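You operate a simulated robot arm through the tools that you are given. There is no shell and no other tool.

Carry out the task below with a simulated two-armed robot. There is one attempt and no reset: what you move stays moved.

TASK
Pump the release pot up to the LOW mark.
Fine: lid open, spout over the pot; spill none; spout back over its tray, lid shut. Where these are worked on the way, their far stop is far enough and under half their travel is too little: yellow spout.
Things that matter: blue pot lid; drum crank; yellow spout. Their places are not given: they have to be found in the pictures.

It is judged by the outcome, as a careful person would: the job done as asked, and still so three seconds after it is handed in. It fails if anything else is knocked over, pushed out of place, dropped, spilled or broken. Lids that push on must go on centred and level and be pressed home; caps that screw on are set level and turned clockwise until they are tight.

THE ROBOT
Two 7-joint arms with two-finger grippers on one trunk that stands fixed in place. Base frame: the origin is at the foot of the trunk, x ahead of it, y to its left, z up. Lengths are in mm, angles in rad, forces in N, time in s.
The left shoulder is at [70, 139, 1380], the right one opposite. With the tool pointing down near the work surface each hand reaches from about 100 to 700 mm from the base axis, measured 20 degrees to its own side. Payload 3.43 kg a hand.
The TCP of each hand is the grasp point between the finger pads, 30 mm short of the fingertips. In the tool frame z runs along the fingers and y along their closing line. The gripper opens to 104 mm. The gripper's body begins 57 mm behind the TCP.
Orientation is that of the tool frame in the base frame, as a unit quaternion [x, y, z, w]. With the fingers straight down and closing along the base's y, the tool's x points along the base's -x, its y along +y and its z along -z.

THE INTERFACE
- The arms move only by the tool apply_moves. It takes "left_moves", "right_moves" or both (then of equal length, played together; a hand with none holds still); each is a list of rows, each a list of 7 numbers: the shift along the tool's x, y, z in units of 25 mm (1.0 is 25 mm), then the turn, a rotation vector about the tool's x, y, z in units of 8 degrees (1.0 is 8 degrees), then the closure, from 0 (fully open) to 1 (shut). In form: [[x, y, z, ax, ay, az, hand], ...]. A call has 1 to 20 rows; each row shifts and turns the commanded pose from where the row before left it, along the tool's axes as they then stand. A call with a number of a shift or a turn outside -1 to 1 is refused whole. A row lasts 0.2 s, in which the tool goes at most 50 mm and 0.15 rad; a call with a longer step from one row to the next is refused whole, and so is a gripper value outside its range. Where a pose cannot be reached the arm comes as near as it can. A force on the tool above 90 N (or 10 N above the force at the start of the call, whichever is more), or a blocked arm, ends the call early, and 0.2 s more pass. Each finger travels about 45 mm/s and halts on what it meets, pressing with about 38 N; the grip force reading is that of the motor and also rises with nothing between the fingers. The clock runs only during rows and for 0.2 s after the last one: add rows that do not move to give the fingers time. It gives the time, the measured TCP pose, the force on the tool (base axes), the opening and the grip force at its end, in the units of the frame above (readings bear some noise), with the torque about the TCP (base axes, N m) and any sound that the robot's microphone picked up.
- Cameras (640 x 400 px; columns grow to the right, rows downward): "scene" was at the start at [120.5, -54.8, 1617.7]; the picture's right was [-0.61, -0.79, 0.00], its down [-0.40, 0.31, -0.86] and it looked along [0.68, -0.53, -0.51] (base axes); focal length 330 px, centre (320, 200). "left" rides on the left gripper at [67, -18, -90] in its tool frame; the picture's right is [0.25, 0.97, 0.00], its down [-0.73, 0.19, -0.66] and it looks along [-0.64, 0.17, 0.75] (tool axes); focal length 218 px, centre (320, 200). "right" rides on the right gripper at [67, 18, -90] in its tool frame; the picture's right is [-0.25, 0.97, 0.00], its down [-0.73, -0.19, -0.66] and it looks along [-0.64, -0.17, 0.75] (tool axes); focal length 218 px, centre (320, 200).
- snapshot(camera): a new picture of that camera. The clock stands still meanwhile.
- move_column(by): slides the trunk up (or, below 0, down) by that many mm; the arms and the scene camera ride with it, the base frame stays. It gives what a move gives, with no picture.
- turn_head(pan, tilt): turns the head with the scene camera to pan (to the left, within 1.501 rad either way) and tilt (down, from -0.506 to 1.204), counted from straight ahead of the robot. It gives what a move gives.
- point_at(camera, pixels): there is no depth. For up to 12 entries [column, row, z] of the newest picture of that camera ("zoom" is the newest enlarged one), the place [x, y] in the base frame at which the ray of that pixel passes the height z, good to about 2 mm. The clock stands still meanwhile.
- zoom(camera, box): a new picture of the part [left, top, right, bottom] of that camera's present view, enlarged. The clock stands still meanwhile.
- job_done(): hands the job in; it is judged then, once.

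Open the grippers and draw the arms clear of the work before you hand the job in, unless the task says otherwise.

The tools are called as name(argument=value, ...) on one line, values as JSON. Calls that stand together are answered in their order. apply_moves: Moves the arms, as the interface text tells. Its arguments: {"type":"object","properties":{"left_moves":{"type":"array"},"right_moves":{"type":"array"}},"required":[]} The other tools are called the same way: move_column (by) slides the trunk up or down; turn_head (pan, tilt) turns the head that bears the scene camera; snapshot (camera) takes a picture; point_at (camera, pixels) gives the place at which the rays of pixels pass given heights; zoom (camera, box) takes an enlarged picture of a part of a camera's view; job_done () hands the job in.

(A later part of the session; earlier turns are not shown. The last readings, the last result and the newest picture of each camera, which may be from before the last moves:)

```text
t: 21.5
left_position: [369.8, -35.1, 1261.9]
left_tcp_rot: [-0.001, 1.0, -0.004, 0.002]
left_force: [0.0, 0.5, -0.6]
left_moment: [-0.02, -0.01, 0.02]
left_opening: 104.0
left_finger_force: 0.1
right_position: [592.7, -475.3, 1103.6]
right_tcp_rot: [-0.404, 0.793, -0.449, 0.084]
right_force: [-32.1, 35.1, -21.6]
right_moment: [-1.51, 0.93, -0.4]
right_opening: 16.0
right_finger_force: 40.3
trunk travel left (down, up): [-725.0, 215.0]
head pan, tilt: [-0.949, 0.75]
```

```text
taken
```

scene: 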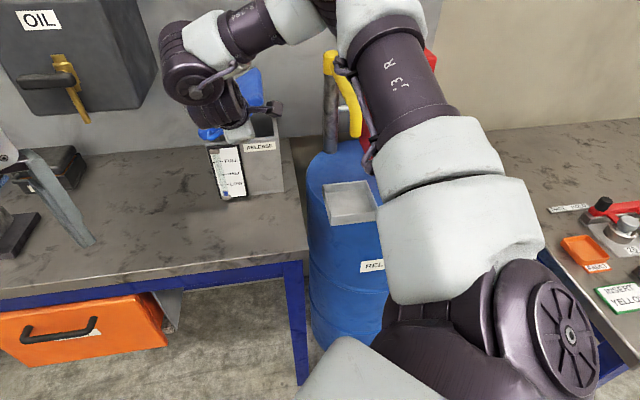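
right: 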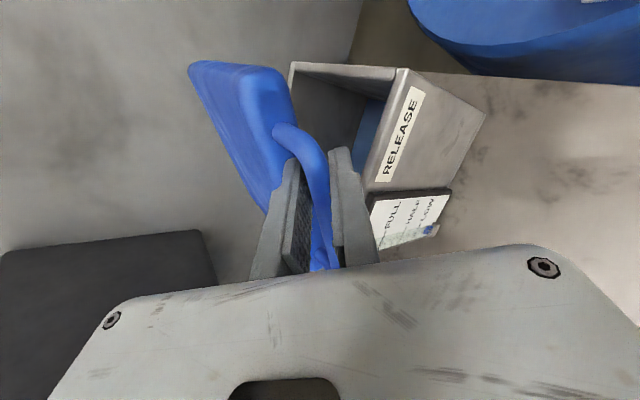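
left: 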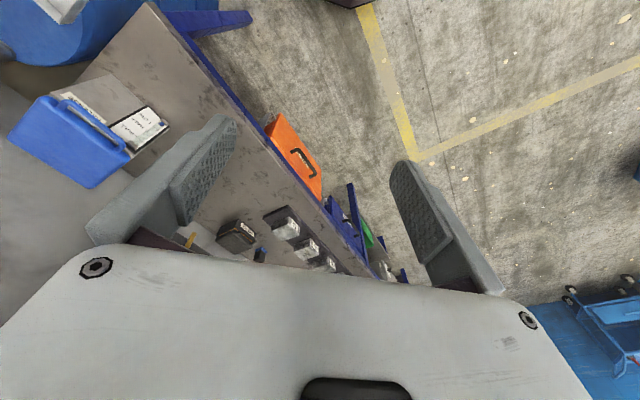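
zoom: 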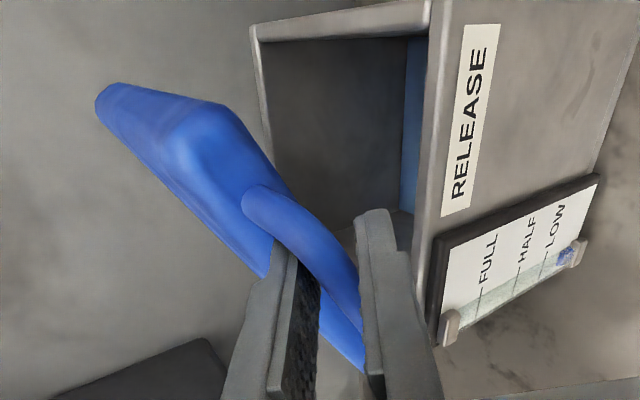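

Reach is back. I ease 8 mm along −f to take off the ~47 N push.

apply_moves(right_moves=[[0, 0.1, -0.13, 0, 0, 0, 0.87], [0, 0.1, -0.13, 0, 0, 0, 0.87], [0, 0, 0, 0, 0, 0, 0.87]])

zoom(camera="right", box=[160, 20, 460, 260])

```text
t: 22.3
left_position: [374.8, -42.4, 1260.4]
left_tcp_rot: [0.0, 1.0, -0.001, 0.0]
left_force: [0.1, -0.1, 0.0]
left_moment: [-0.01, 0.02, -0.01]
left_opening: 104.0
left_finger_force: 0.0
right_position: [592.0, -475.9, 1102.7]
right_tcp_rot: [-0.401, 0.792, -0.451, 0.088]
right_force: [-9.0, 10.9, -10.2]
right_moment: [-0.03, 1.12, 0.91]
right_opening: 16.2
right_finger_force: 44.7
trunk travel left (down, up): [-725.0, 215.0]
head pan, tilt: [-0.949, 0.75]
```

```text
1.67 times, centred on (310, 140) of right
```

zoom: 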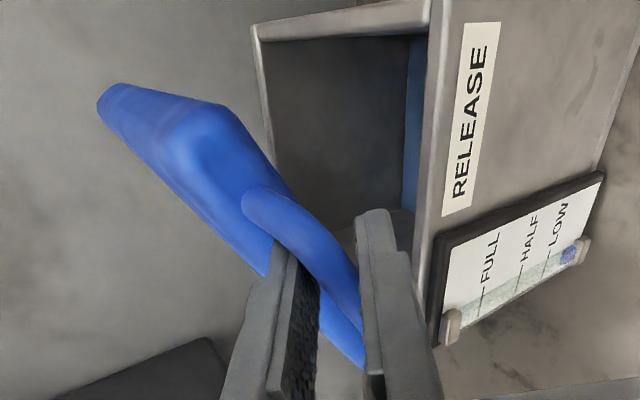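

Force is now small. Rather than force this grip, I lower the lid gently back (undoing the roll), to re-approach with closed, level fingers as a rod under the bar and lid.

apply_moves(right_moves=[[-0.12, 0.33, 0.14, 0, -0.22, 0.3, 0.83], [-0.12, 0.33, 0.14, 0, -0.22, 0.3, 0.83], [-0.1, 0.33, 0.14, 0, -0.22, 0.3, 0.83], [-0.08, 0.33, 0.14, 0, -0.22, 0.3, 0.83], [-0.06, 0.33, 0.14, 0, -0.22, 0.3, 0.83], [0, 0, 0, 0, 0, 0, 0.83]])

zoom(camera="right", box=[160, 20, 460, 260])

```text
t: 23.7
left_position: [374.4, -42.2, 1260.1]
left_tcp_rot: [-0.001, 1.0, 0.0, 0.0]
left_force: [0.5, -0.2, 0.9]
left_moment: [-0.01, 0.02, -0.02]
left_opening: 103.9
left_finger_force: 0.0
right_position: [588.4, -464.0, 1057.1]
right_tcp_rot: [-0.35, 0.821, -0.407, 0.196]
right_force: [-0.1, 0.2, -0.9]
right_moment: [0.0, 0.04, 0.01]
right_opening: 17.9
right_finger_force: 1.3
trunk travel left (down, up): [-725.0, 215.0]
head pan, tilt: [-0.949, 0.75]
```

```text
1.67 times, centred on (310, 140) of right
```

zoom: 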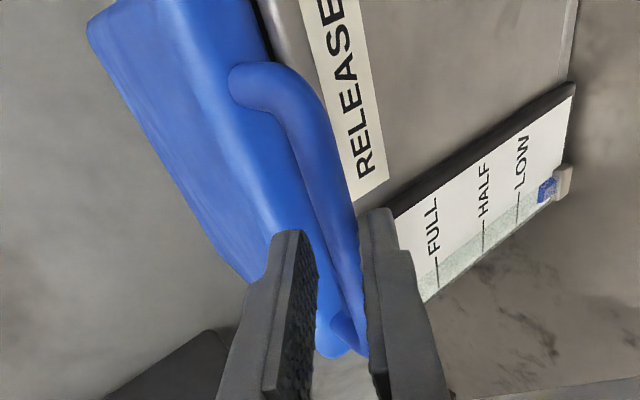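

The lid is shut again and the force is zero. I release, back off, close the fingers, level to ~10° pitch and go to a pre-position low in front of the bar.

apply_moves(right_moves=[[0, 0, -0.4, 0, 0, 0, 0.75], [0, 0, -1, 0, 0, 0, 0.75], [0, 0, -1, 0, 0, 0, 0.9], [0, 0, 0, 0.82, 0, 0, 1], [0, 0, 0, 0.82, 0, 0, 1], [0, 0, 0, 0.82, 0, 0, 1], [0, 0, 0, 0.82, 0, 0, 1], [0.17, 0.83, 0, 0, 0, 0, 1], [0.17, 0.83, 0, 0, 0, 0, 1], [0.17, 0.83, 0, 0, 0, 0, 1], [0.17, 0.83, 0, 0, 0, 0, 1], [0, 0, 0, 0, 0, 0, 1]])

snapshot(camera="right")

snapshot(camera="scene")

```text
t: 26.3
left_position: [375.3, -34.7, 1260.2]
left_tcp_rot: [0.0, 1.0, -0.004, -0.001]
left_force: [-0.7, -0.8, 0.6]
left_moment: [-0.05, 0.0, 0.01]
left_opening: 104.1
left_finger_force: 0.0
right_position: [567.5, -488.2, 1063.3]
right_tcp_rot: [-0.299, 0.7, -0.586, 0.278]
right_force: [35.8, 11.2, 49.9]
right_moment: [-0.42, -0.53, 0.48]
right_opening: 0.2
right_finger_force: 34.7
right hand out of reach, approached as far as the arm can: row 6, 7, 8, 9, 10, 11
trunk travel left (down, up): [-725.0, 215.0]
head pan, tilt: [-0.949, 0.75]
```

```text
taken
```

right: 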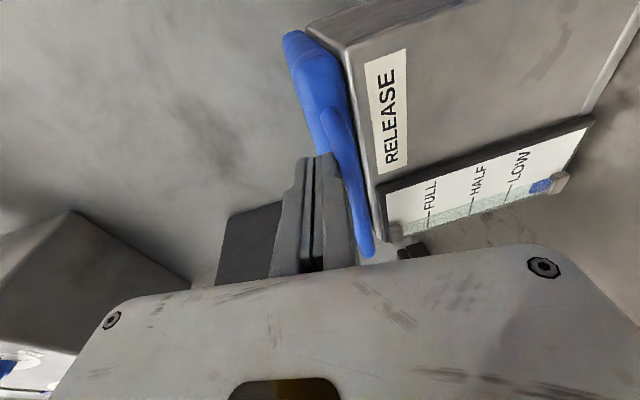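

```text
taken
```

scene: 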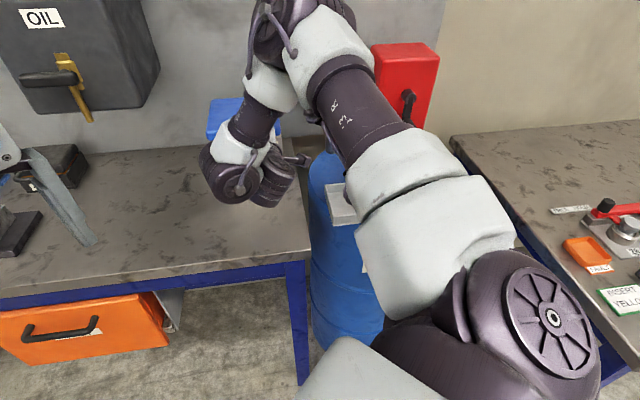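

The level pose is out of reach at this trunk height and the hand is pressing down on the bar. I lift off and retreat, then will lower the trunk for a better posture.

apply_moves(right_moves=[[0, -1, 0, 0, 0, 0, 1], [0, -1, 0, 0, 0, 0, 1], [0, -1, 0, 0, 0, 0, 1], [0, 0, -1, -0.8, 0, 0, 1], [0, 0, -1, -0.8, 0, 0, 1], [0, 0, -1, -0.8, 0, 0, 1], [0, 0, 0, -0.8, 0, 0, 1], [0, 0, 0, 0, 0, 0, 1]])

snapshot(camera="scene")

```text
t: 28.1
left_position: [375.0, -41.6, 1259.5]
left_tcp_rot: [-0.001, 1.0, 0.0, 0.0]
left_force: [0.2, 0.3, 0.5]
left_moment: [-0.04, 0.02, -0.01]
left_opening: 103.7
left_finger_force: 0.0
right_position: [519.2, -459.8, 1148.2]
right_tcp_rot: [-0.349, 0.819, -0.411, 0.196]
right_force: [0.1, -1.1, 0.1]
right_moment: [0.01, 0.02, -0.01]
right_opening: 0.0
right_finger_force: 34.9
trunk travel left (down, up): [-725.0, 215.0]
head pan, tilt: [-0.949, 0.75]
```

```text
taken
```

scene: 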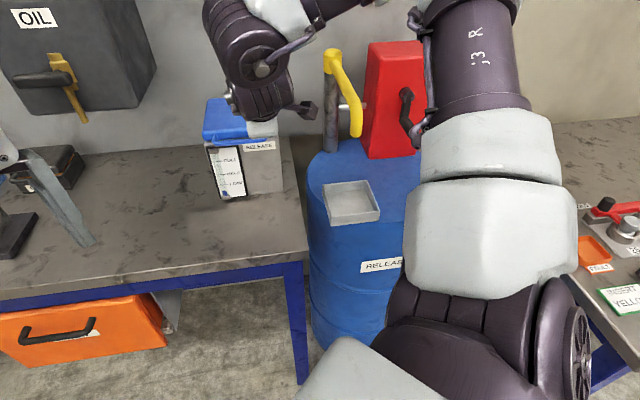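

Free again, pot unmoved. I'll use the reachable ~36° pitch with closed fingers: their upper face will lift the bar. Moving to a pre-position below-front of the bar's right part, then look.

apply_moves(right_moves=[[-0.22, 0.7, 0.4, 0, 0, 0, 1], [-0.22, 0.7, 0.4, 0, 0, 0, 1], [-0.22, 0.7, 0.4, 0, 0, 0, 1], [-0.22, 0.7, 0.4, 0, 0, 0, 1], [0, 0, 0.6, 0, 0, 0, 1], [0, 0, 0.6, 0, 0, 0, 1], [0, 0, 0, 0, 0, 0, 1]])

zoom(camera="right", box=[160, 20, 460, 260])

```text
t: 29.7
left_position: [373.1, -40.9, 1259.3]
left_tcp_rot: [-0.001, 1.0, 0.0, 0.0]
left_force: [-0.4, -0.2, -0.4]
left_moment: [0.0, 0.0, 0.02]
left_opening: 103.8
left_finger_force: 0.1
right_position: [547.5, -453.0, 1053.5]
right_tcp_rot: [-0.349, 0.819, -0.412, 0.197]
right_force: [0.5, 0.8, -0.1]
right_moment: [0.0, 0.01, -0.03]
right_opening: 0.0
right_finger_force: 34.4
trunk travel left (down, up): [-725.0, 215.0]
head pan, tilt: [-0.949, 0.75]
```

```text
1.67 times, centred on (310, 140) of right
```

zoom: 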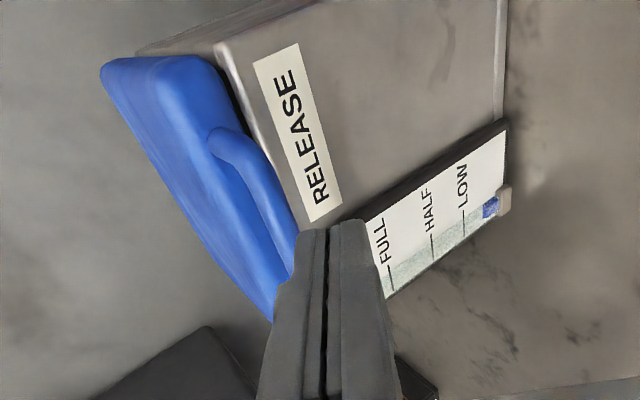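

The fingers aim just beneath the bar. I advance 30 mm.

apply_moves(right_moves=[[0, 0, 0.6, 0, 0, 0, 1], [0, 0, 0.6, 0, 0, 0, 1], [0, 0, 0, 0, 0, 0, 1]])

zoom(camera="right", box=[160, 20, 460, 260])

```text
t: 30.5
left_position: [373.6, -42.2, 1260.7]
left_tcp_rot: [-0.001, 1.0, 0.0, 0.0]
left_force: [-0.5, 0.5, -0.5]
left_moment: [-0.01, 0.03, 0.0]
left_opening: 104.0
left_finger_force: 0.0
right_position: [565.2, -470.2, 1033.9]
right_tcp_rot: [-0.349, 0.819, -0.412, 0.197]
right_force: [-0.3, -0.3, 0.0]
right_moment: [-0.01, -0.01, -0.01]
right_opening: 0.0
right_finger_force: 35.5
trunk travel left (down, up): [-725.0, 215.0]
head pan, tilt: [-0.949, 0.75]
```

```text
1.67 times, centred on (310, 140) of right
```

zoom: 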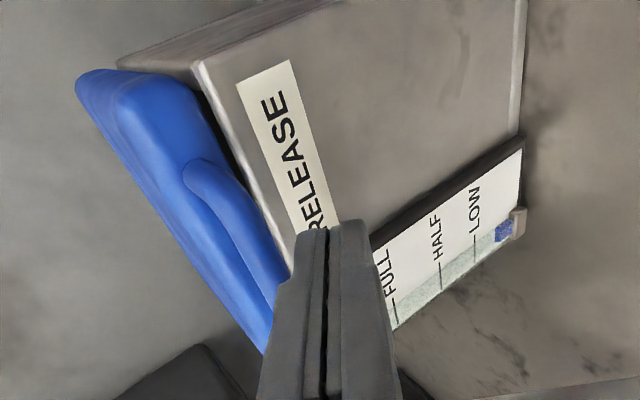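

The tip is still ~4 mm short of the bar horizontally. I shift 16 mm forward level, then lift 24 mm and check the contact.

apply_moves(right_moves=[[0, -0.38, 0.52, 0, 0, 0, 1], [0, 0, 0, 0, 0, 0, 1], [0, -0.26, -0.19, 0, 0, 0, 1], [0, -0.26, -0.19, 0, 0, 0, 1], [0, -0.26, -0.19, 0, 0, 0, 1], [0, 0, 0, 0, 0, 0, 1]])

zoom(camera="right", box=[160, 20, 460, 260])

```text
t: 31.9
left_position: [374.1, -41.0, 1260.4]
left_tcp_rot: [-0.001, 1.0, 0.0, 0.001]
left_force: [-0.6, 0.1, 0.6]
left_moment: [0.01, 0.0, -0.03]
left_opening: 104.1
left_finger_force: 0.0
right_position: [576.5, -480.5, 1058.9]
right_tcp_rot: [-0.349, 0.819, -0.411, 0.197]
right_force: [-0.9, 0.9, 0.1]
right_moment: [-0.01, 0.01, 0.0]
right_opening: 0.0
right_finger_force: 34.7
trunk travel left (down, up): [-725.0, 215.0]
head pan, tilt: [-0.949, 0.75]
```

```text
1.67 times, centred on (310, 140) of right
```

zoom: 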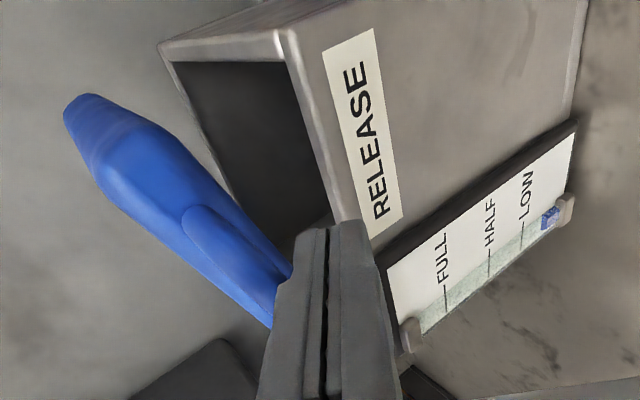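

The lid lifts easily (force ~1 N). I continue along the arc: 40 mm up and 15 mm toward the hinge side.

apply_moves(right_moves=[[-0.2, -0.42, -0.3, 0, 0, 0, 1], [-0.2, -0.42, -0.3, 0, 0, 0, 1], [-0.2, -0.42, -0.3, 0, 0, 0, 1], [0, 0, 0, 0, 0, 0, 1]])

snapshot(camera="right")

zoom(camera="scene", box=[170, 40, 310, 210])

```text
t: 32.9
left_position: [374.6, -42.6, 1259.5]
left_tcp_rot: [-0.002, 1.0, 0.0, 0.0]
left_force: [-0.1, -0.5, 0.5]
left_moment: [0.01, 0.0, 0.02]
left_opening: 104.1
left_finger_force: 0.0
right_position: [586.4, -470.1, 1098.8]
right_tcp_rot: [-0.349, 0.818, -0.412, 0.197]
right_force: [0.1, 0.6, -0.4]
right_moment: [-0.01, -0.04, 0.01]
right_opening: 0.0
right_finger_force: 35.0
trunk travel left (down, up): [-725.0, 215.0]
head pan, tilt: [-0.949, 0.75]
```

```text
taken
```

right: 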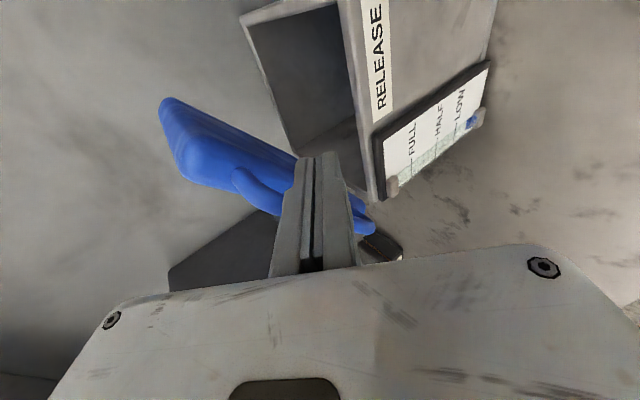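

```text
2.35 times, centred on (240, 125) of scene
```

zoom: 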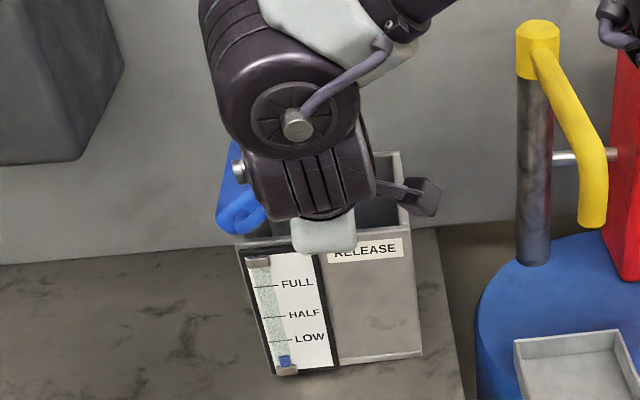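

The lid stands at roughly 60° now. I push on toward the hinge side (+e) with a little lift.

apply_moves(right_moves=[[-0.4, -0.2, -0.14, 0, 0, 0, 1], [-0.4, -0.2, -0.14, 0, 0, 0, 1], [-0.5, -0.1, -0.07, 0, 0, 0, 1], [-0.5, 0, 0, 0, 0, 0, 1], [0, 0, 0, 0, 0, 0, 1]])

snapshot(camera="right")

zoom(camera="scene", box=[170, 40, 310, 210])

```text
t: 34.1
left_position: [373.7, -42.7, 1260.0]
left_tcp_rot: [-0.001, 1.0, 0.0, 0.0]
left_force: [0.1, 0.3, 0.3]
left_moment: [0.0, -0.02, 0.0]
left_opening: 104.0
left_finger_force: 0.0
right_position: [615.5, -438.2, 1115.6]
right_tcp_rot: [-0.348, 0.819, -0.411, 0.197]
right_force: [0.2, -0.1, -0.6]
right_moment: [-0.03, -0.02, -0.02]
right_opening: 0.0
right_finger_force: 34.2
trunk travel left (down, up): [-725.0, 215.0]
head pan, tilt: [-0.949, 0.75]
```

```text
taken
```

right: 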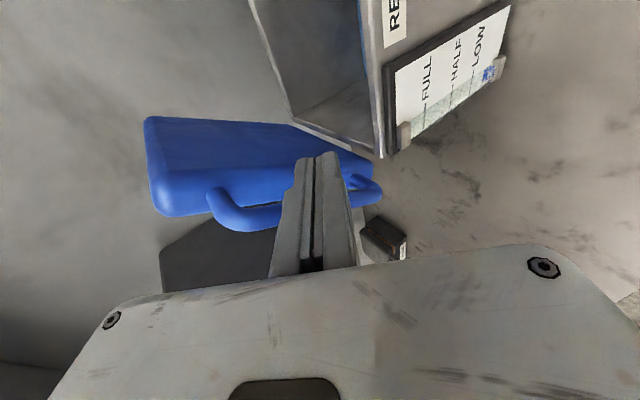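

```text
2.35 times, centred on (240, 125) of scene
```

zoom: 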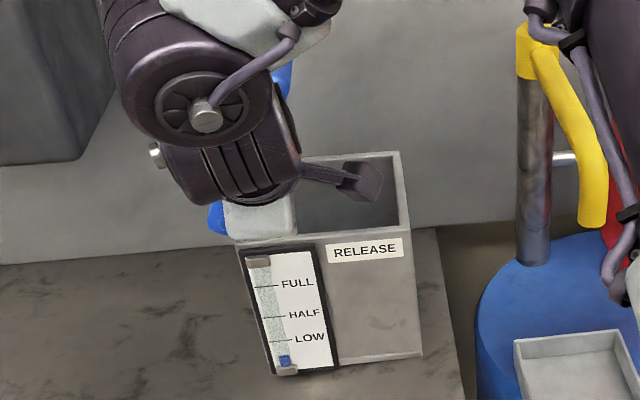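

The lid is near vertical. I push further toward +e in small steps, watching for the stop.

apply_moves(right_moves=[[-0.4, 0, 0, 0, 0, 0, 1], [-0.4, 0, 0, 0, 0, 0, 1], [-0.4, 0, 0, 0, 0, 0, 1], [0, 0, 0, 0, 0, 0, 1]])

snapshot(camera="right")

```text
t: 35.1
left_position: [374.6, -41.8, 1260.8]
left_tcp_rot: [0.0, 1.0, 0.0, 0.0]
left_force: [0.1, 0.4, 0.6]
left_moment: [0.01, 0.02, 0.01]
left_opening: 104.1
left_finger_force: 0.1
right_position: [637.3, -415.4, 1116.3]
right_tcp_rot: [-0.349, 0.819, -0.411, 0.197]
right_force: [0.4, -0.2, 0.8]
right_moment: [-0.02, 0.01, 0.01]
right_opening: 0.0
right_finger_force: 34.5
trunk travel left (down, up): [-725.0, 215.0]
head pan, tilt: [-0.949, 0.75]
```

```text
taken
```

right: 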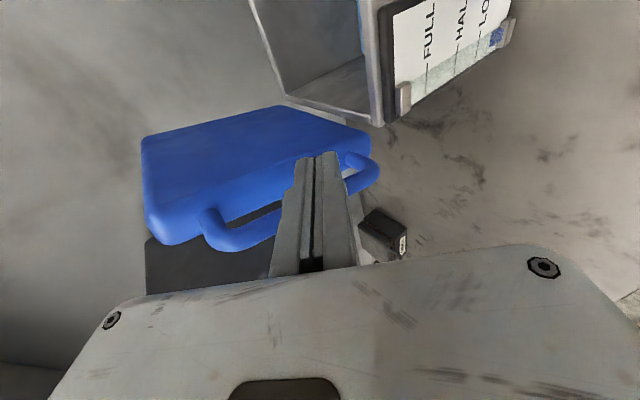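

The lid is past vertical with no resistance. I push 20 mm more, then back off and check it stays.

apply_moves(right_moves=[[-0.4, 0, 0, 0, 0, 0, 1], [-0.4, 0, 0, 0, 0, 0, 1], [0, 0, 0, 0, 0, 0, 1], [0.6, 0, -0.4, 0, 0, 0, 1], [0.6, 0, -0.6, 0, 0, 0, 1], [0.6, 0, -0.8, 0, 0, 0, 1], [0.6, 0, -0.8, 0, 0, 0, 1], [0, 0, 0, 0, 0, 0, 1]])

snapshot(camera="right")

snapshot(camera="scene")

```text
t: 36.9
left_position: [376.0, -41.7, 1259.6]
left_tcp_rot: [-0.001, 1.0, 0.0, 0.0]
left_force: [0.6, -0.2, 0.2]
left_moment: [0.01, 0.02, 0.03]
left_opening: 104.2
left_finger_force: 0.1
right_position: [571.1, -409.4, 1152.7]
right_tcp_rot: [-0.349, 0.819, -0.412, 0.196]
right_force: [-0.7, -0.3, -0.4]
right_moment: [0.01, 0.02, -0.02]
right_opening: 0.1
right_finger_force: 34.6
trunk travel left (down, up): [-725.0, 215.0]
head pan, tilt: [-0.949, 0.75]
```

```text
taken
```

right: 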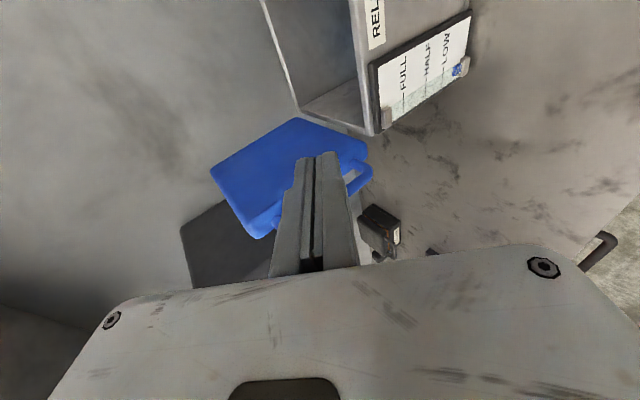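

```text
taken
```

scene: 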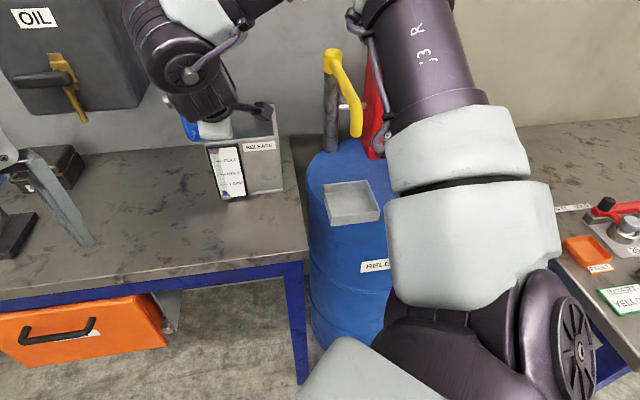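

The lid stays open at ~120° by itself. Now I lift the right hand clear and turn the tool downward.

apply_moves(right_moves=[[0.07, -0.25, -0.88, 0, 0, 0, 1], [0.07, -0.25, -0.88, 0, 0, 0, 1], [0.07, -0.25, -0.88, 0, 0, 0, 1], [0.07, -0.25, -0.88, 0, 0, 0, 1], [0.07, -0.25, -0.88, 0, 0, 0, 1], [0, 0, 0, -0.92, 0, 0, 1], [0, 0, 0, -0.92, 0, 0, 1], [0, 0, 0, -0.92, 0, 0, 1], [0, 0, 0, -0.92, 0, 0, 1], [0, 0, 0, -0.92, 0, 0, 1], [0, 0, 0, -0.92, 0, 0, 1], [0, 0, 0, 0, 0, 0, 1]])

snapshot(camera="scene")

snapshot(camera="right")

```text
t: 39.5
left_position: [375.1, -43.1, 1260.3]
left_tcp_rot: [-0.001, 1.0, 0.001, 0.001]
left_force: [-0.1, -0.5, 0.1]
left_moment: [0.0, -0.02, 0.01]
left_opening: 104.3
left_finger_force: 0.2
right_position: [509.1, -371.1, 1241.9]
right_tcp_rot: [-0.398, 0.913, -0.073, 0.052]
right_force: [0.6, -0.2, -0.4]
right_moment: [-0.01, 0.03, 0.02]
right_opening: 0.0
right_finger_force: 34.3
trunk travel left (down, up): [-725.0, 215.0]
head pan, tilt: [-0.949, 0.75]
```

```text
taken
```

scene: 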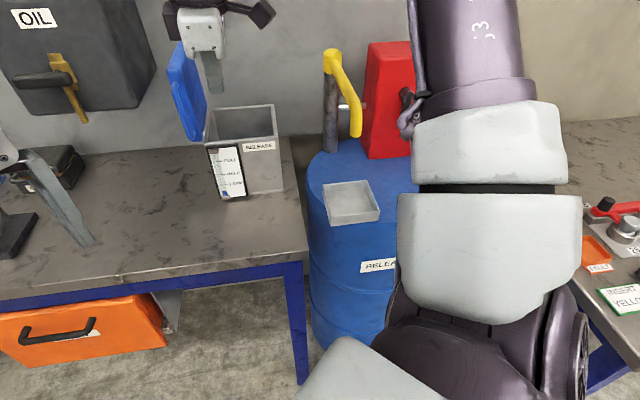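

```text
taken
```

right: 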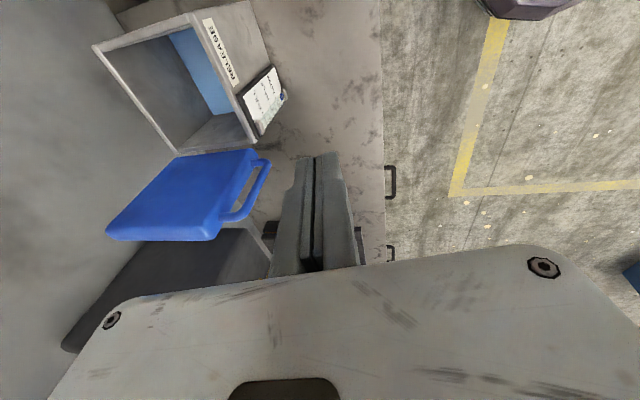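

The lid is well open. I carry the closed hand at z≈1240 to a place just right of the spout tip, over the tray.

apply_moves(right_moves=[[0.94, -0.225, 0.04, 0, 0, 0, 1], [0.94, -0.225, 0.04, 0, 0, 0, 1], [0.94, -0.225, 0.04, 0, 0, 0, 1], [0.94, -0.225, 0.04, 0, 0, 0, 1], [0.94, -0.225, 0.04, 0, 0, 0, 1], [0.94, -0.225, 0.04, 0, 0, 0, 1], [0.94, -0.225, 0.04, 0, 0, 0, 1], [0.94, -0.225, 0.04, 0, 0, 0, 1], [0.94, -0.225, 0.04, 0, 0, 0, 1], [0.94, -0.225, 0.04, 0, 0, 0, 1], [0.94, -0.225, 0.04, 0, 0, 0, 1], [0.94, -0.225, 0.04, 0, 0, 0, 1], [0, 0, 0, 0, 0, 0, 1]])

snapshot(camera="scene")

snapshot(camera="right")

```text
t: 42.3
left_position: [374.2, -41.8, 1260.5]
left_tcp_rot: [0.0, 1.0, 0.001, 0.0]
left_force: [-0.3, -0.1, 0.4]
left_moment: [0.01, 0.02, 0.03]
left_opening: 104.0
left_finger_force: 0.1
right_position: [366.0, -624.1, 1233.5]
right_tcp_rot: [-0.397, 0.913, -0.074, 0.051]
right_force: [0.1, -0.6, 0.1]
right_moment: [0.01, 0.02, 0.02]
right_opening: 0.0
right_finger_force: 34.1
trunk travel left (down, up): [-725.0, 215.0]
head pan, tilt: [-0.949, 0.75]
```

```text
taken
```

scene: 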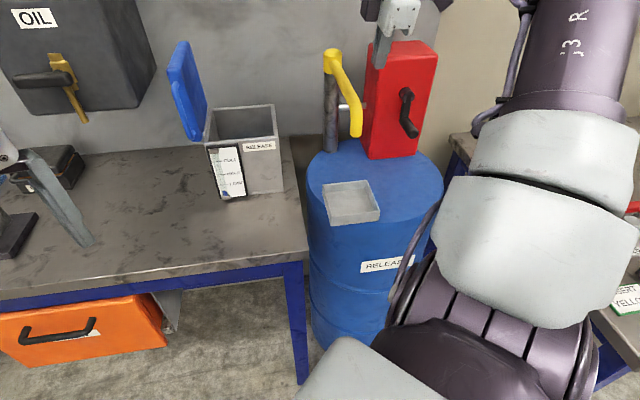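

```text
taken
```

right: 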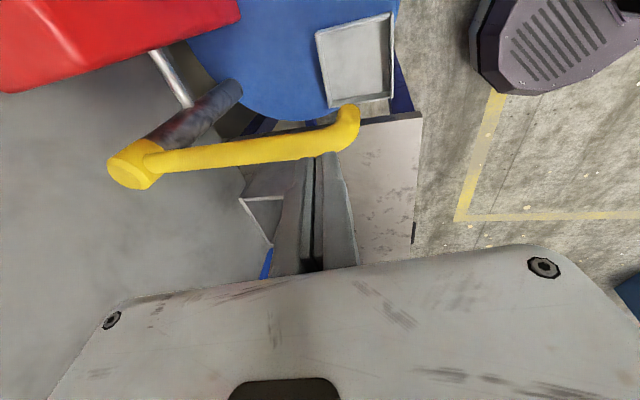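

From here the spout runs from knob (132,163) to elbow (350,115); the tool axis extended to z≈1115 lands at about (318,108), some 30 mm to the near side of the tube. I verify with rays.

point_at(camera="right", pixels=[[128, 168, 1165], [128, 168, 1150], [320, 142, 1115], [320, 142, 1130], [352, 118, 1110], [352, 118, 1090], [318, 108, 1115], [240, 152, 1130], [393, 14, 900], [324, 40, 900], [330, 105, 900]])

zoom(camera="scene", box=[280, 0, 460, 200])

```text
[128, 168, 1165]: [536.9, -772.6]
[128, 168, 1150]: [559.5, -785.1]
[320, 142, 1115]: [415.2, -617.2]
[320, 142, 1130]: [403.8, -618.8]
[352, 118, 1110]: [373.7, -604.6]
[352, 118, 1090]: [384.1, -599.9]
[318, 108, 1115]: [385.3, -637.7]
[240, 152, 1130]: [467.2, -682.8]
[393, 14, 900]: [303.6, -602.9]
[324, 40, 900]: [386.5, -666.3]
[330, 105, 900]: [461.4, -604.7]
```

```text
2.00 times, centred on (370, 100) of scene
```

zoom: 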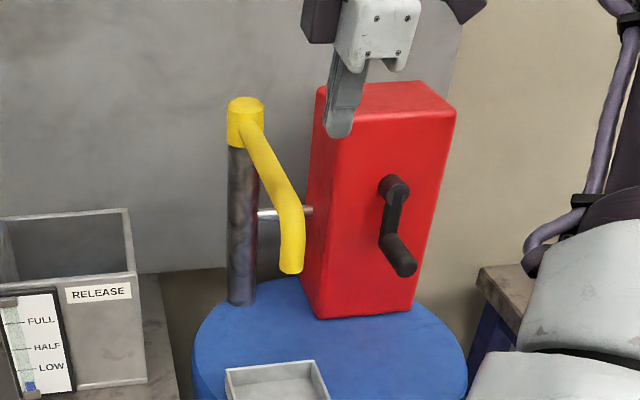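

The rays confirm the gap: the tool axis at z 1115 is ~35 mm from the tube. I descend 115 mm beside it, then begin the arc push, about half way.

apply_moves(right_moves=[[0, 0, 0.77, 0, 0, 0, 1], [0, 0, 0.77, 0, 0, 0, 1], [0, 0, 0.77, 0, 0, 0, 1], [0, 0, 0.77, 0, 0, 0, 1], [0, 0, 0.77, 0, 0, 0, 1], [0, 0, 0.77, 0, 0, 0, 1], [0, 0, 0, 0, 0, 0, 1], [-0.435, 0, 0, 0, 0, 0, 1], [-0.435, 0, 0, 0, 0, 0, 1], [-0.865, -0.08, 0.014, 0, 0, 0, 1], [-0.853, -0.167, 0.03, 0, 0, 0, 1], [0, 0, 0, 0, 0, 0, 1]])

snapshot(camera="right")

zoom(camera="scene", box=[180, 0, 460, 220])

```text
t: 44.9
left_position: [374.5, -41.8, 1259.6]
left_tcp_rot: [-0.001, 1.0, 0.0, 0.0]
left_force: [-0.8, -0.6, -0.1]
left_moment: [0.02, -0.03, 0.0]
left_opening: 104.1
left_finger_force: 0.1
right_position: [434.5, -592.0, 1120.7]
right_tcp_rot: [-0.397, 0.913, -0.073, 0.053]
right_force: [-0.2, 0.5, 0.4]
right_moment: [-0.01, 0.03, 0.01]
right_opening: 0.2
right_finger_force: 34.9
trunk travel left (down, up): [-725.0, 215.0]
head pan, tilt: [-0.949, 0.75]
```

```text
taken
```

right: 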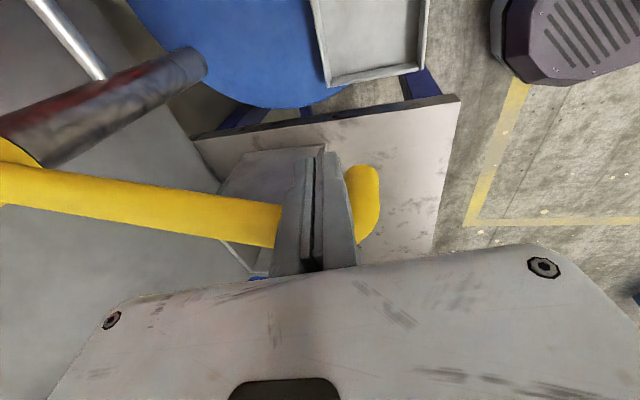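

```text
1.82 times, centred on (320, 110) of scene
```

zoom: 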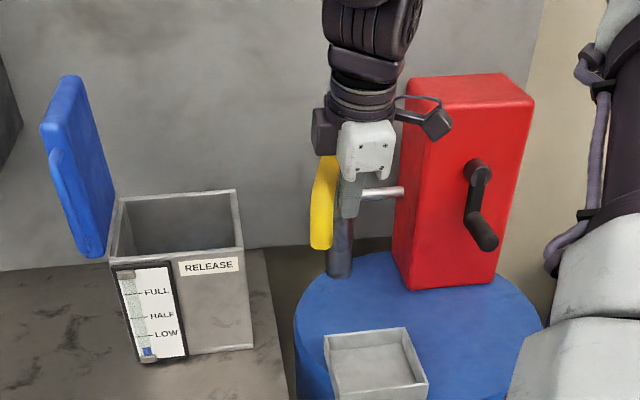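

The spout swings freely ahead of the fingers. I continue along the arc.

apply_moves(right_moves=[[-0.833, -0.255, 0.045, 0, 0, 0, 1], [-0.8, -0.338, 0.06, 0, 0, 0, 1], [-0.758, -0.42, 0.074, 0, 0, 0, 1], [-0.71, -0.496, 0.088, 0, 0, 0, 1], [-0.653, -0.563, 0.1, 0, 0, 0, 1], [-0.591, -0.63, 0.111, 0, 0, 0, 1], [0, 0, 0, 0, 0, 0, 1]])

snapshot(camera="right")

zoom(camera="scene", box=[180, 0, 460, 220])

```text
t: 46.5
left_position: [374.1, -42.8, 1259.7]
left_tcp_rot: [-0.001, 1.0, 0.0, 0.0]
left_force: [0.1, 0.1, 1.0]
left_moment: [-0.01, -0.02, -0.03]
left_opening: 103.9
left_finger_force: 0.1
right_position: [559.4, -558.2, 1123.8]
right_tcp_rot: [-0.397, 0.913, -0.073, 0.052]
right_force: [0.4, 0.2, -0.4]
right_moment: [-0.04, -0.01, 0.01]
right_opening: 0.0
right_finger_force: 34.4
trunk travel left (down, up): [-725.0, 215.0]
head pan, tilt: [-0.949, 0.75]
```

```text
taken
```

right: 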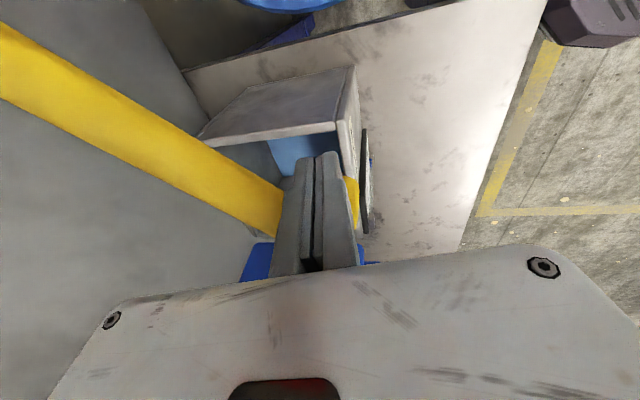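

```text
1.82 times, centred on (320, 110) of scene
```

zoom: 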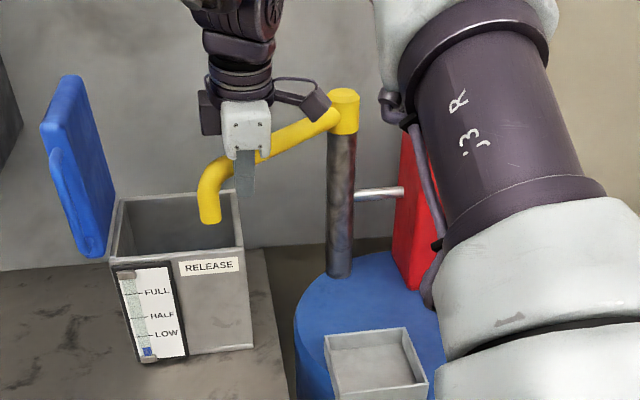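

The spout tip is entering over the pot's front edge. I continue more slowly toward its far stop.

apply_moves(right_moves=[[-0.26, -0.343, 0.06, 0, 0, 0, 1], [-0.26, -0.343, 0.06, 0, 0, 0, 1], [-0.223, -0.368, 0.065, 0, 0, 0, 1], [-0.223, -0.368, 0.065, 0, 0, 0, 1], [0, 0, 0, 0, 0, 0, 1]])

snapshot(camera="right")

zoom(camera="scene", box=[180, 0, 460, 220])

```text
t: 47.7
left_position: [375.0, -41.9, 1260.3]
left_tcp_rot: [0.0, 1.0, -0.001, 0.0]
left_force: [-0.7, 0.5, -0.4]
left_moment: [-0.04, 0.02, 0.03]
left_opening: 104.1
left_finger_force: 0.0
right_position: [595.8, -562.4, 1121.1]
right_tcp_rot: [-0.397, 0.913, -0.074, 0.051]
right_force: [-0.1, 0.0, 0.9]
right_moment: [-0.02, -0.01, 0.0]
right_opening: 0.2
right_finger_force: 35.1
right hand out of reach, approached as far as the arm can: row 4
trunk travel left (down, up): [-725.0, 215.0]
head pan, tilt: [-0.949, 0.75]
```

```text
taken
```

right: 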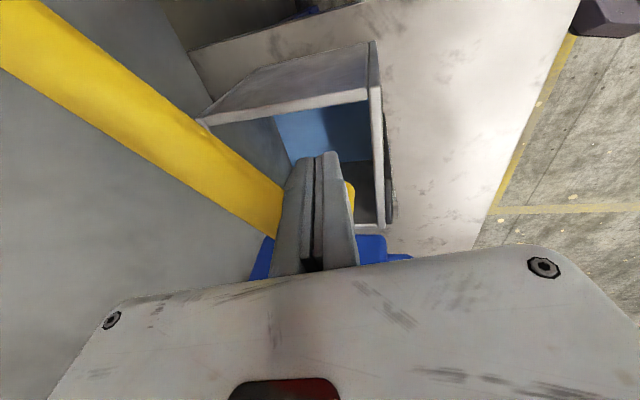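

```text
1.82 times, centred on (320, 110) of scene
```

zoom: 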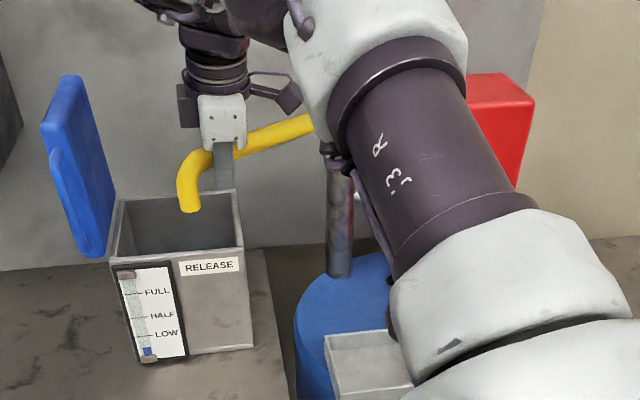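

Tool-down reach ends here with the spout about 62° round. I pitch the tool forward 20° about the fingertip region and keep pushing toward the stop.

apply_moves(right_moves=[[0, 0, 0, 0.83, 0, 0, 1], [0, 0, 0, 0.83, 0, 0, 1], [0, 0, 0, 0.83, 0, 0, 1], [-0.18, -0.34, 0.197, 0, 0, 0, 1], [-0.18, -0.34, 0.197, 0, 0, 0, 1], [0, 0, 0, 0, 0, 0, 1]])

snapshot(camera="right")

zoom(camera="scene", box=[180, 0, 460, 220])

```text
t: 49.1
left_position: [373.3, -41.9, 1260.3]
left_tcp_rot: [0.0, 1.0, 0.0, 0.0]
left_force: [-0.5, 0.5, 0.3]
left_moment: [0.01, 0.01, 0.01]
left_opening: 103.9
left_finger_force: 0.0
right_position: [615.0, -569.7, 1123.4]
right_tcp_rot: [-0.382, 0.887, -0.229, 0.12]
right_force: [0.5, 0.1, -0.6]
right_moment: [0.02, -0.02, 0.02]
right_opening: 0.0
right_finger_force: 35.5
trunk travel left (down, up): [-725.0, 215.0]
head pan, tilt: [-0.949, 0.75]
```

```text
taken
```

right: 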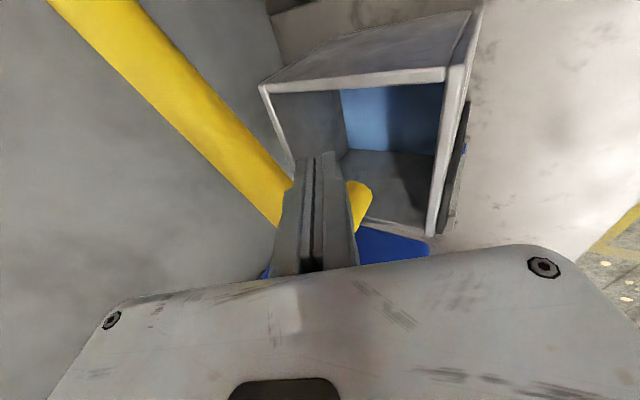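

```text
1.82 times, centred on (320, 110) of scene
```

zoom: 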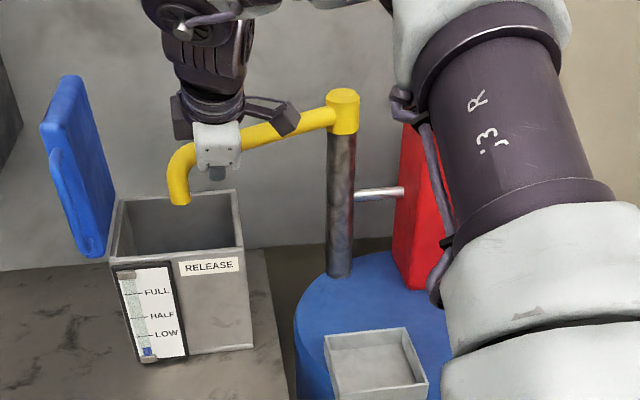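

The tip now sits about over the middle of the pot. I push a little further, slowly, to find its stop.

apply_moves(right_moves=[[-0.14, -0.35, 0.2, 0, 0, 0, 1], [-0.14, -0.35, 0.2, 0, 0, 0, 1], [0, 0, 0, 0, 0, 0, 1]])

zoom(camera="scene", box=[180, 0, 460, 220])

snapshot(camera="right")

```text
t: 49.9
left_position: [374.5, -42.3, 1261.0]
left_tcp_rot: [-0.001, 1.0, 0.0, 0.0]
left_force: [0.7, -0.3, 0.9]
left_moment: [0.03, -0.03, 0.01]
left_opening: 103.9
left_finger_force: 0.0
right_position: [633.0, -577.0, 1123.0]
right_tcp_rot: [-0.382, 0.887, -0.229, 0.119]
right_force: [0.8, -0.8, 0.7]
right_moment: [0.01, -0.02, 0.02]
right_opening: 0.0
right_finger_force: 34.4
trunk travel left (down, up): [-725.0, 215.0]
head pan, tilt: [-0.949, 0.75]
```

```text
1.82 times, centred on (320, 110) of scene
```

zoom: 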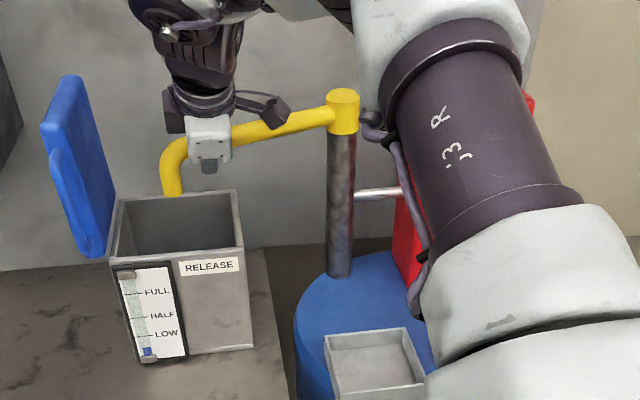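

```text
taken
```

right: 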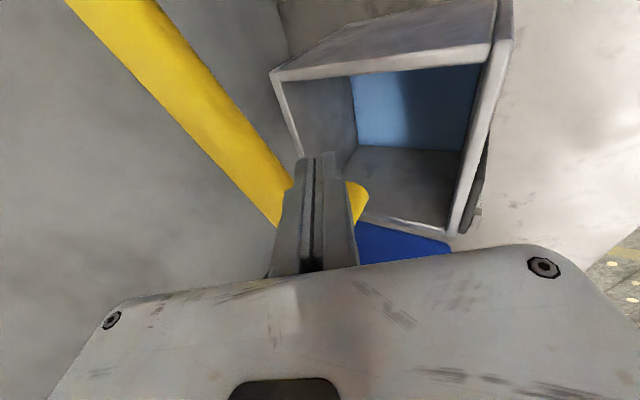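

The spout hangs over the pot's centre with no stop needed further. I withdraw the fingers backward and up, away from the spout.

apply_moves(right_moves=[[0.1, 0.25, -0.14, 0, 0, 0, 1], [0.1, 0.25, -0.14, 0, 0, 0, 1], [0, -0.48, -0.84, 0, 0, 0, 1], [0, -0.48, -0.84, 0, 0, 0, 1], [0, -0.48, -0.84, 0, 0, 0, 1], [0, -0.48, -0.84, 0, 0, 0, 1], [0, -0.48, -0.84, 0, 0, 0, 1], [0.9, 0.735, -0.42, 0, 0, 0, 1], [0.9, 0.735, -0.42, 0, 0, 0, 1], [0.9, 0.735, -0.42, 0, 0, 0, 1], [0.9, 0.735, -0.42, 0, 0, 0, 1], [0.9, 0.735, -0.42, 0, 0, 0, 1], [0.9, 0.735, -0.42, 0, 0, 0, 1], [0.9, 0.735, -0.42, 0, 0, 0, 1], [0.9, 0.735, -0.42, 0, 0, 0, 1], [0.9, 0.735, -0.42, 0, 0, 0, 1], [0.9, 0.735, -0.42, 0, 0, 0, 1], [0, 0, 0, 0, 0, 0, 1]])

snapshot(camera="scene")

snapshot(camera="right")

```text
t: 53.7
left_position: [375.5, -41.2, 1260.1]
left_tcp_rot: [-0.001, 1.0, 0.0, 0.0]
left_force: [0.3, 0.8, -0.2]
left_moment: [0.02, 0.01, 0.01]
left_opening: 104.1
left_finger_force: 0.0
right_position: [310.5, -594.6, 1235.1]
right_tcp_rot: [-0.383, 0.887, -0.23, 0.119]
right_force: [-0.3, -0.9, 0.2]
right_moment: [0.01, 0.06, 0.0]
right_opening: 0.0
right_finger_force: 34.9
trunk travel left (down, up): [-725.0, 215.0]
head pan, tilt: [-0.949, 0.75]
```

```text
taken
```

scene: 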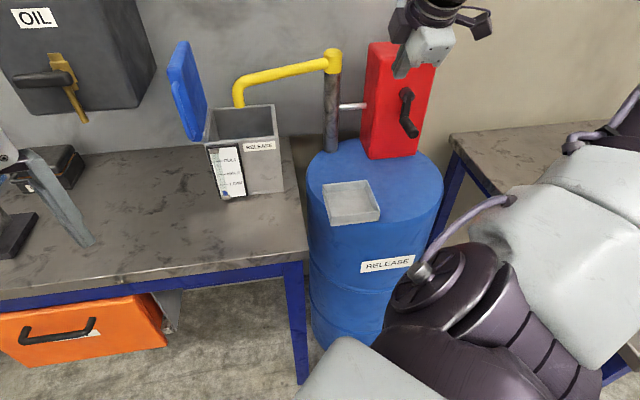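

```text
taken
```

right: 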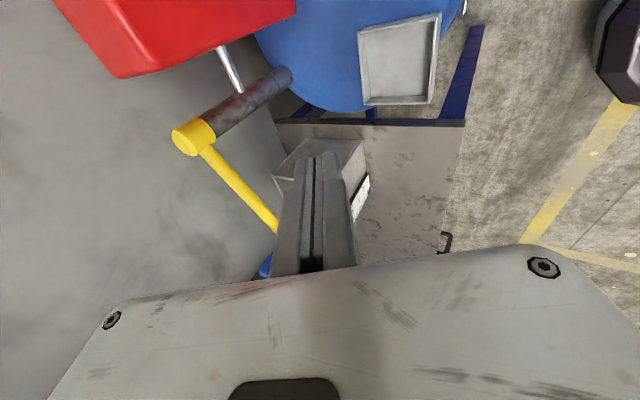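

I check where the spout tip hangs relative to the pot's rim.

zoom(camera="scene", box=[180, 50, 300, 210])

point_at(camera="scene", pixels=[[238, 106, 1077], [204, 144, 1037], [279, 136, 1037], [273, 105, 1037], [213, 110, 1037]])

```text
2.50 times, centred on (240, 130) of scene
```

zoom: 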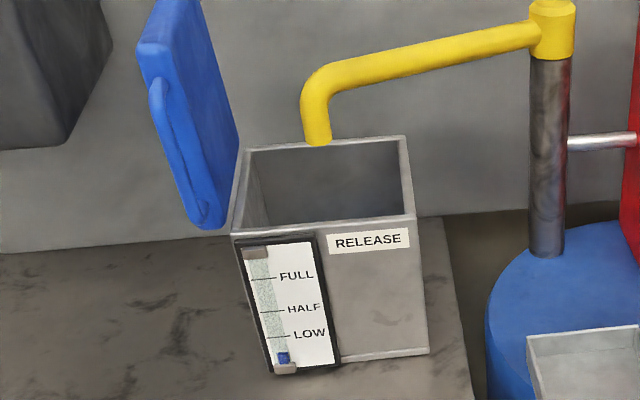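

```text
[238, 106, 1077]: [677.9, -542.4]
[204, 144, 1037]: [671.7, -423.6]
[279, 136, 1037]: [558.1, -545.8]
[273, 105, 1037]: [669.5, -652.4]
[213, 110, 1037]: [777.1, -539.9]
```

The tip at (678,-542) is right over the pot's centre (669,-540). Next the crank: I bring the hand in front of the red box and pitch forward to view it.

apply_moves(right_moves=[[0.82, 0.44, 0.53, 0, 0, 0, 1], [0.82, 0.44, 0.53, 0, 0, 0, 1], [0.82, 0.44, 0.53, 0, 0, 0, 1], [0.82, 0.44, 0.53, 0, 0, 0, 1], [0.82, 0.44, 0.53, 0, 0, 0, 1], [0, 0, 0, 0.83, 0, 0, 0.8], [0, 0, 0, 0.83, 0, 0, 0.5], [0, 0, 0, 0.83, 0, 0, 0.5], [0, 0, 0, 0, 0, 0, 0.5]])

snapshot(camera="scene")

snapshot(camera="right")

```text
t: 55.7
left_position: [374.9, -41.3, 1259.9]
left_tcp_rot: [-0.001, 1.0, -0.001, 0.0]
left_force: [-0.3, 0.5, 0.0]
left_moment: [-0.04, -0.01, -0.01]
left_opening: 103.8
left_finger_force: 0.1
right_position: [230.6, -658.3, 1146.1]
right_tcp_rot: [-0.356, 0.833, -0.381, 0.184]
right_force: [-0.2, -0.1, -0.8]
right_moment: [0.03, -0.01, 0.03]
right_opening: 51.8
right_finger_force: 0.1
trunk travel left (down, up): [-725.0, 215.0]
head pan, tilt: [-0.949, 0.75]
```

```text
taken
```

scene: 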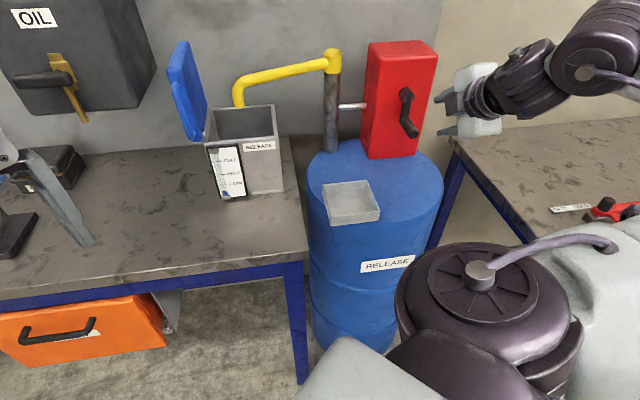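

```text
taken
```

right: 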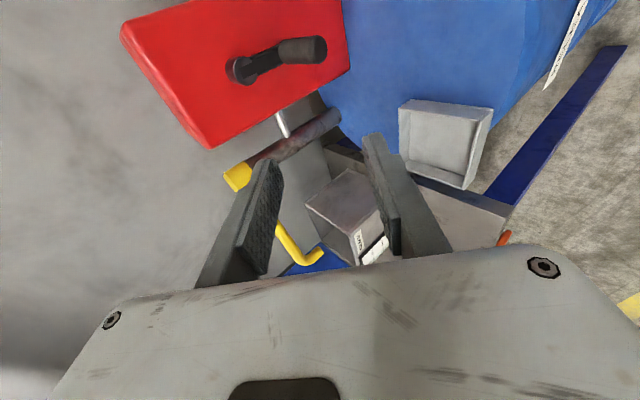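

Both views now show the crank well. I zoom to get precise pixels for hub and handle.

zoom(camera="scene", box=[350, 30, 450, 170])

zoom(camera="right", box=[110, 0, 370, 160])

```text
2.86 times, centred on (400, 100) of scene
```

zoom: 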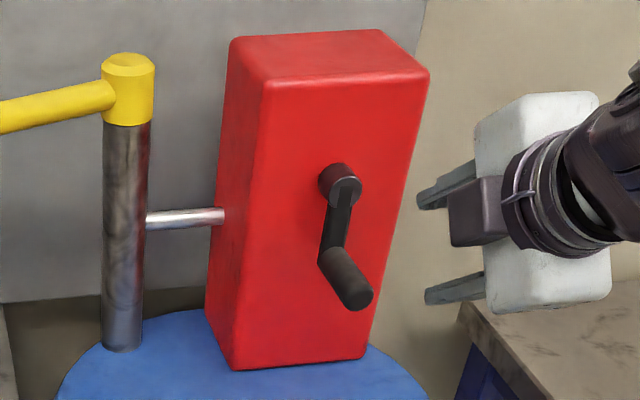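

```text
2.46 times, centred on (240, 80) of right
```

zoom: 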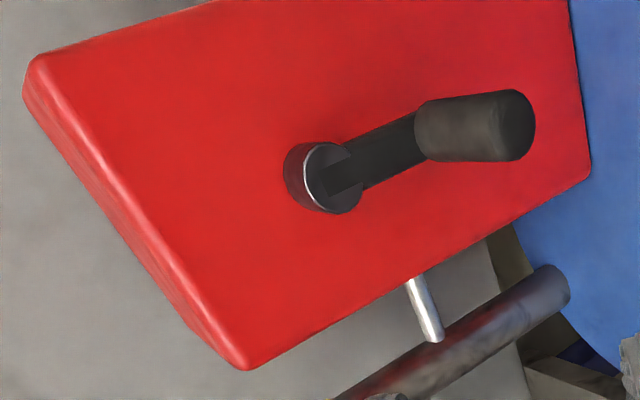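

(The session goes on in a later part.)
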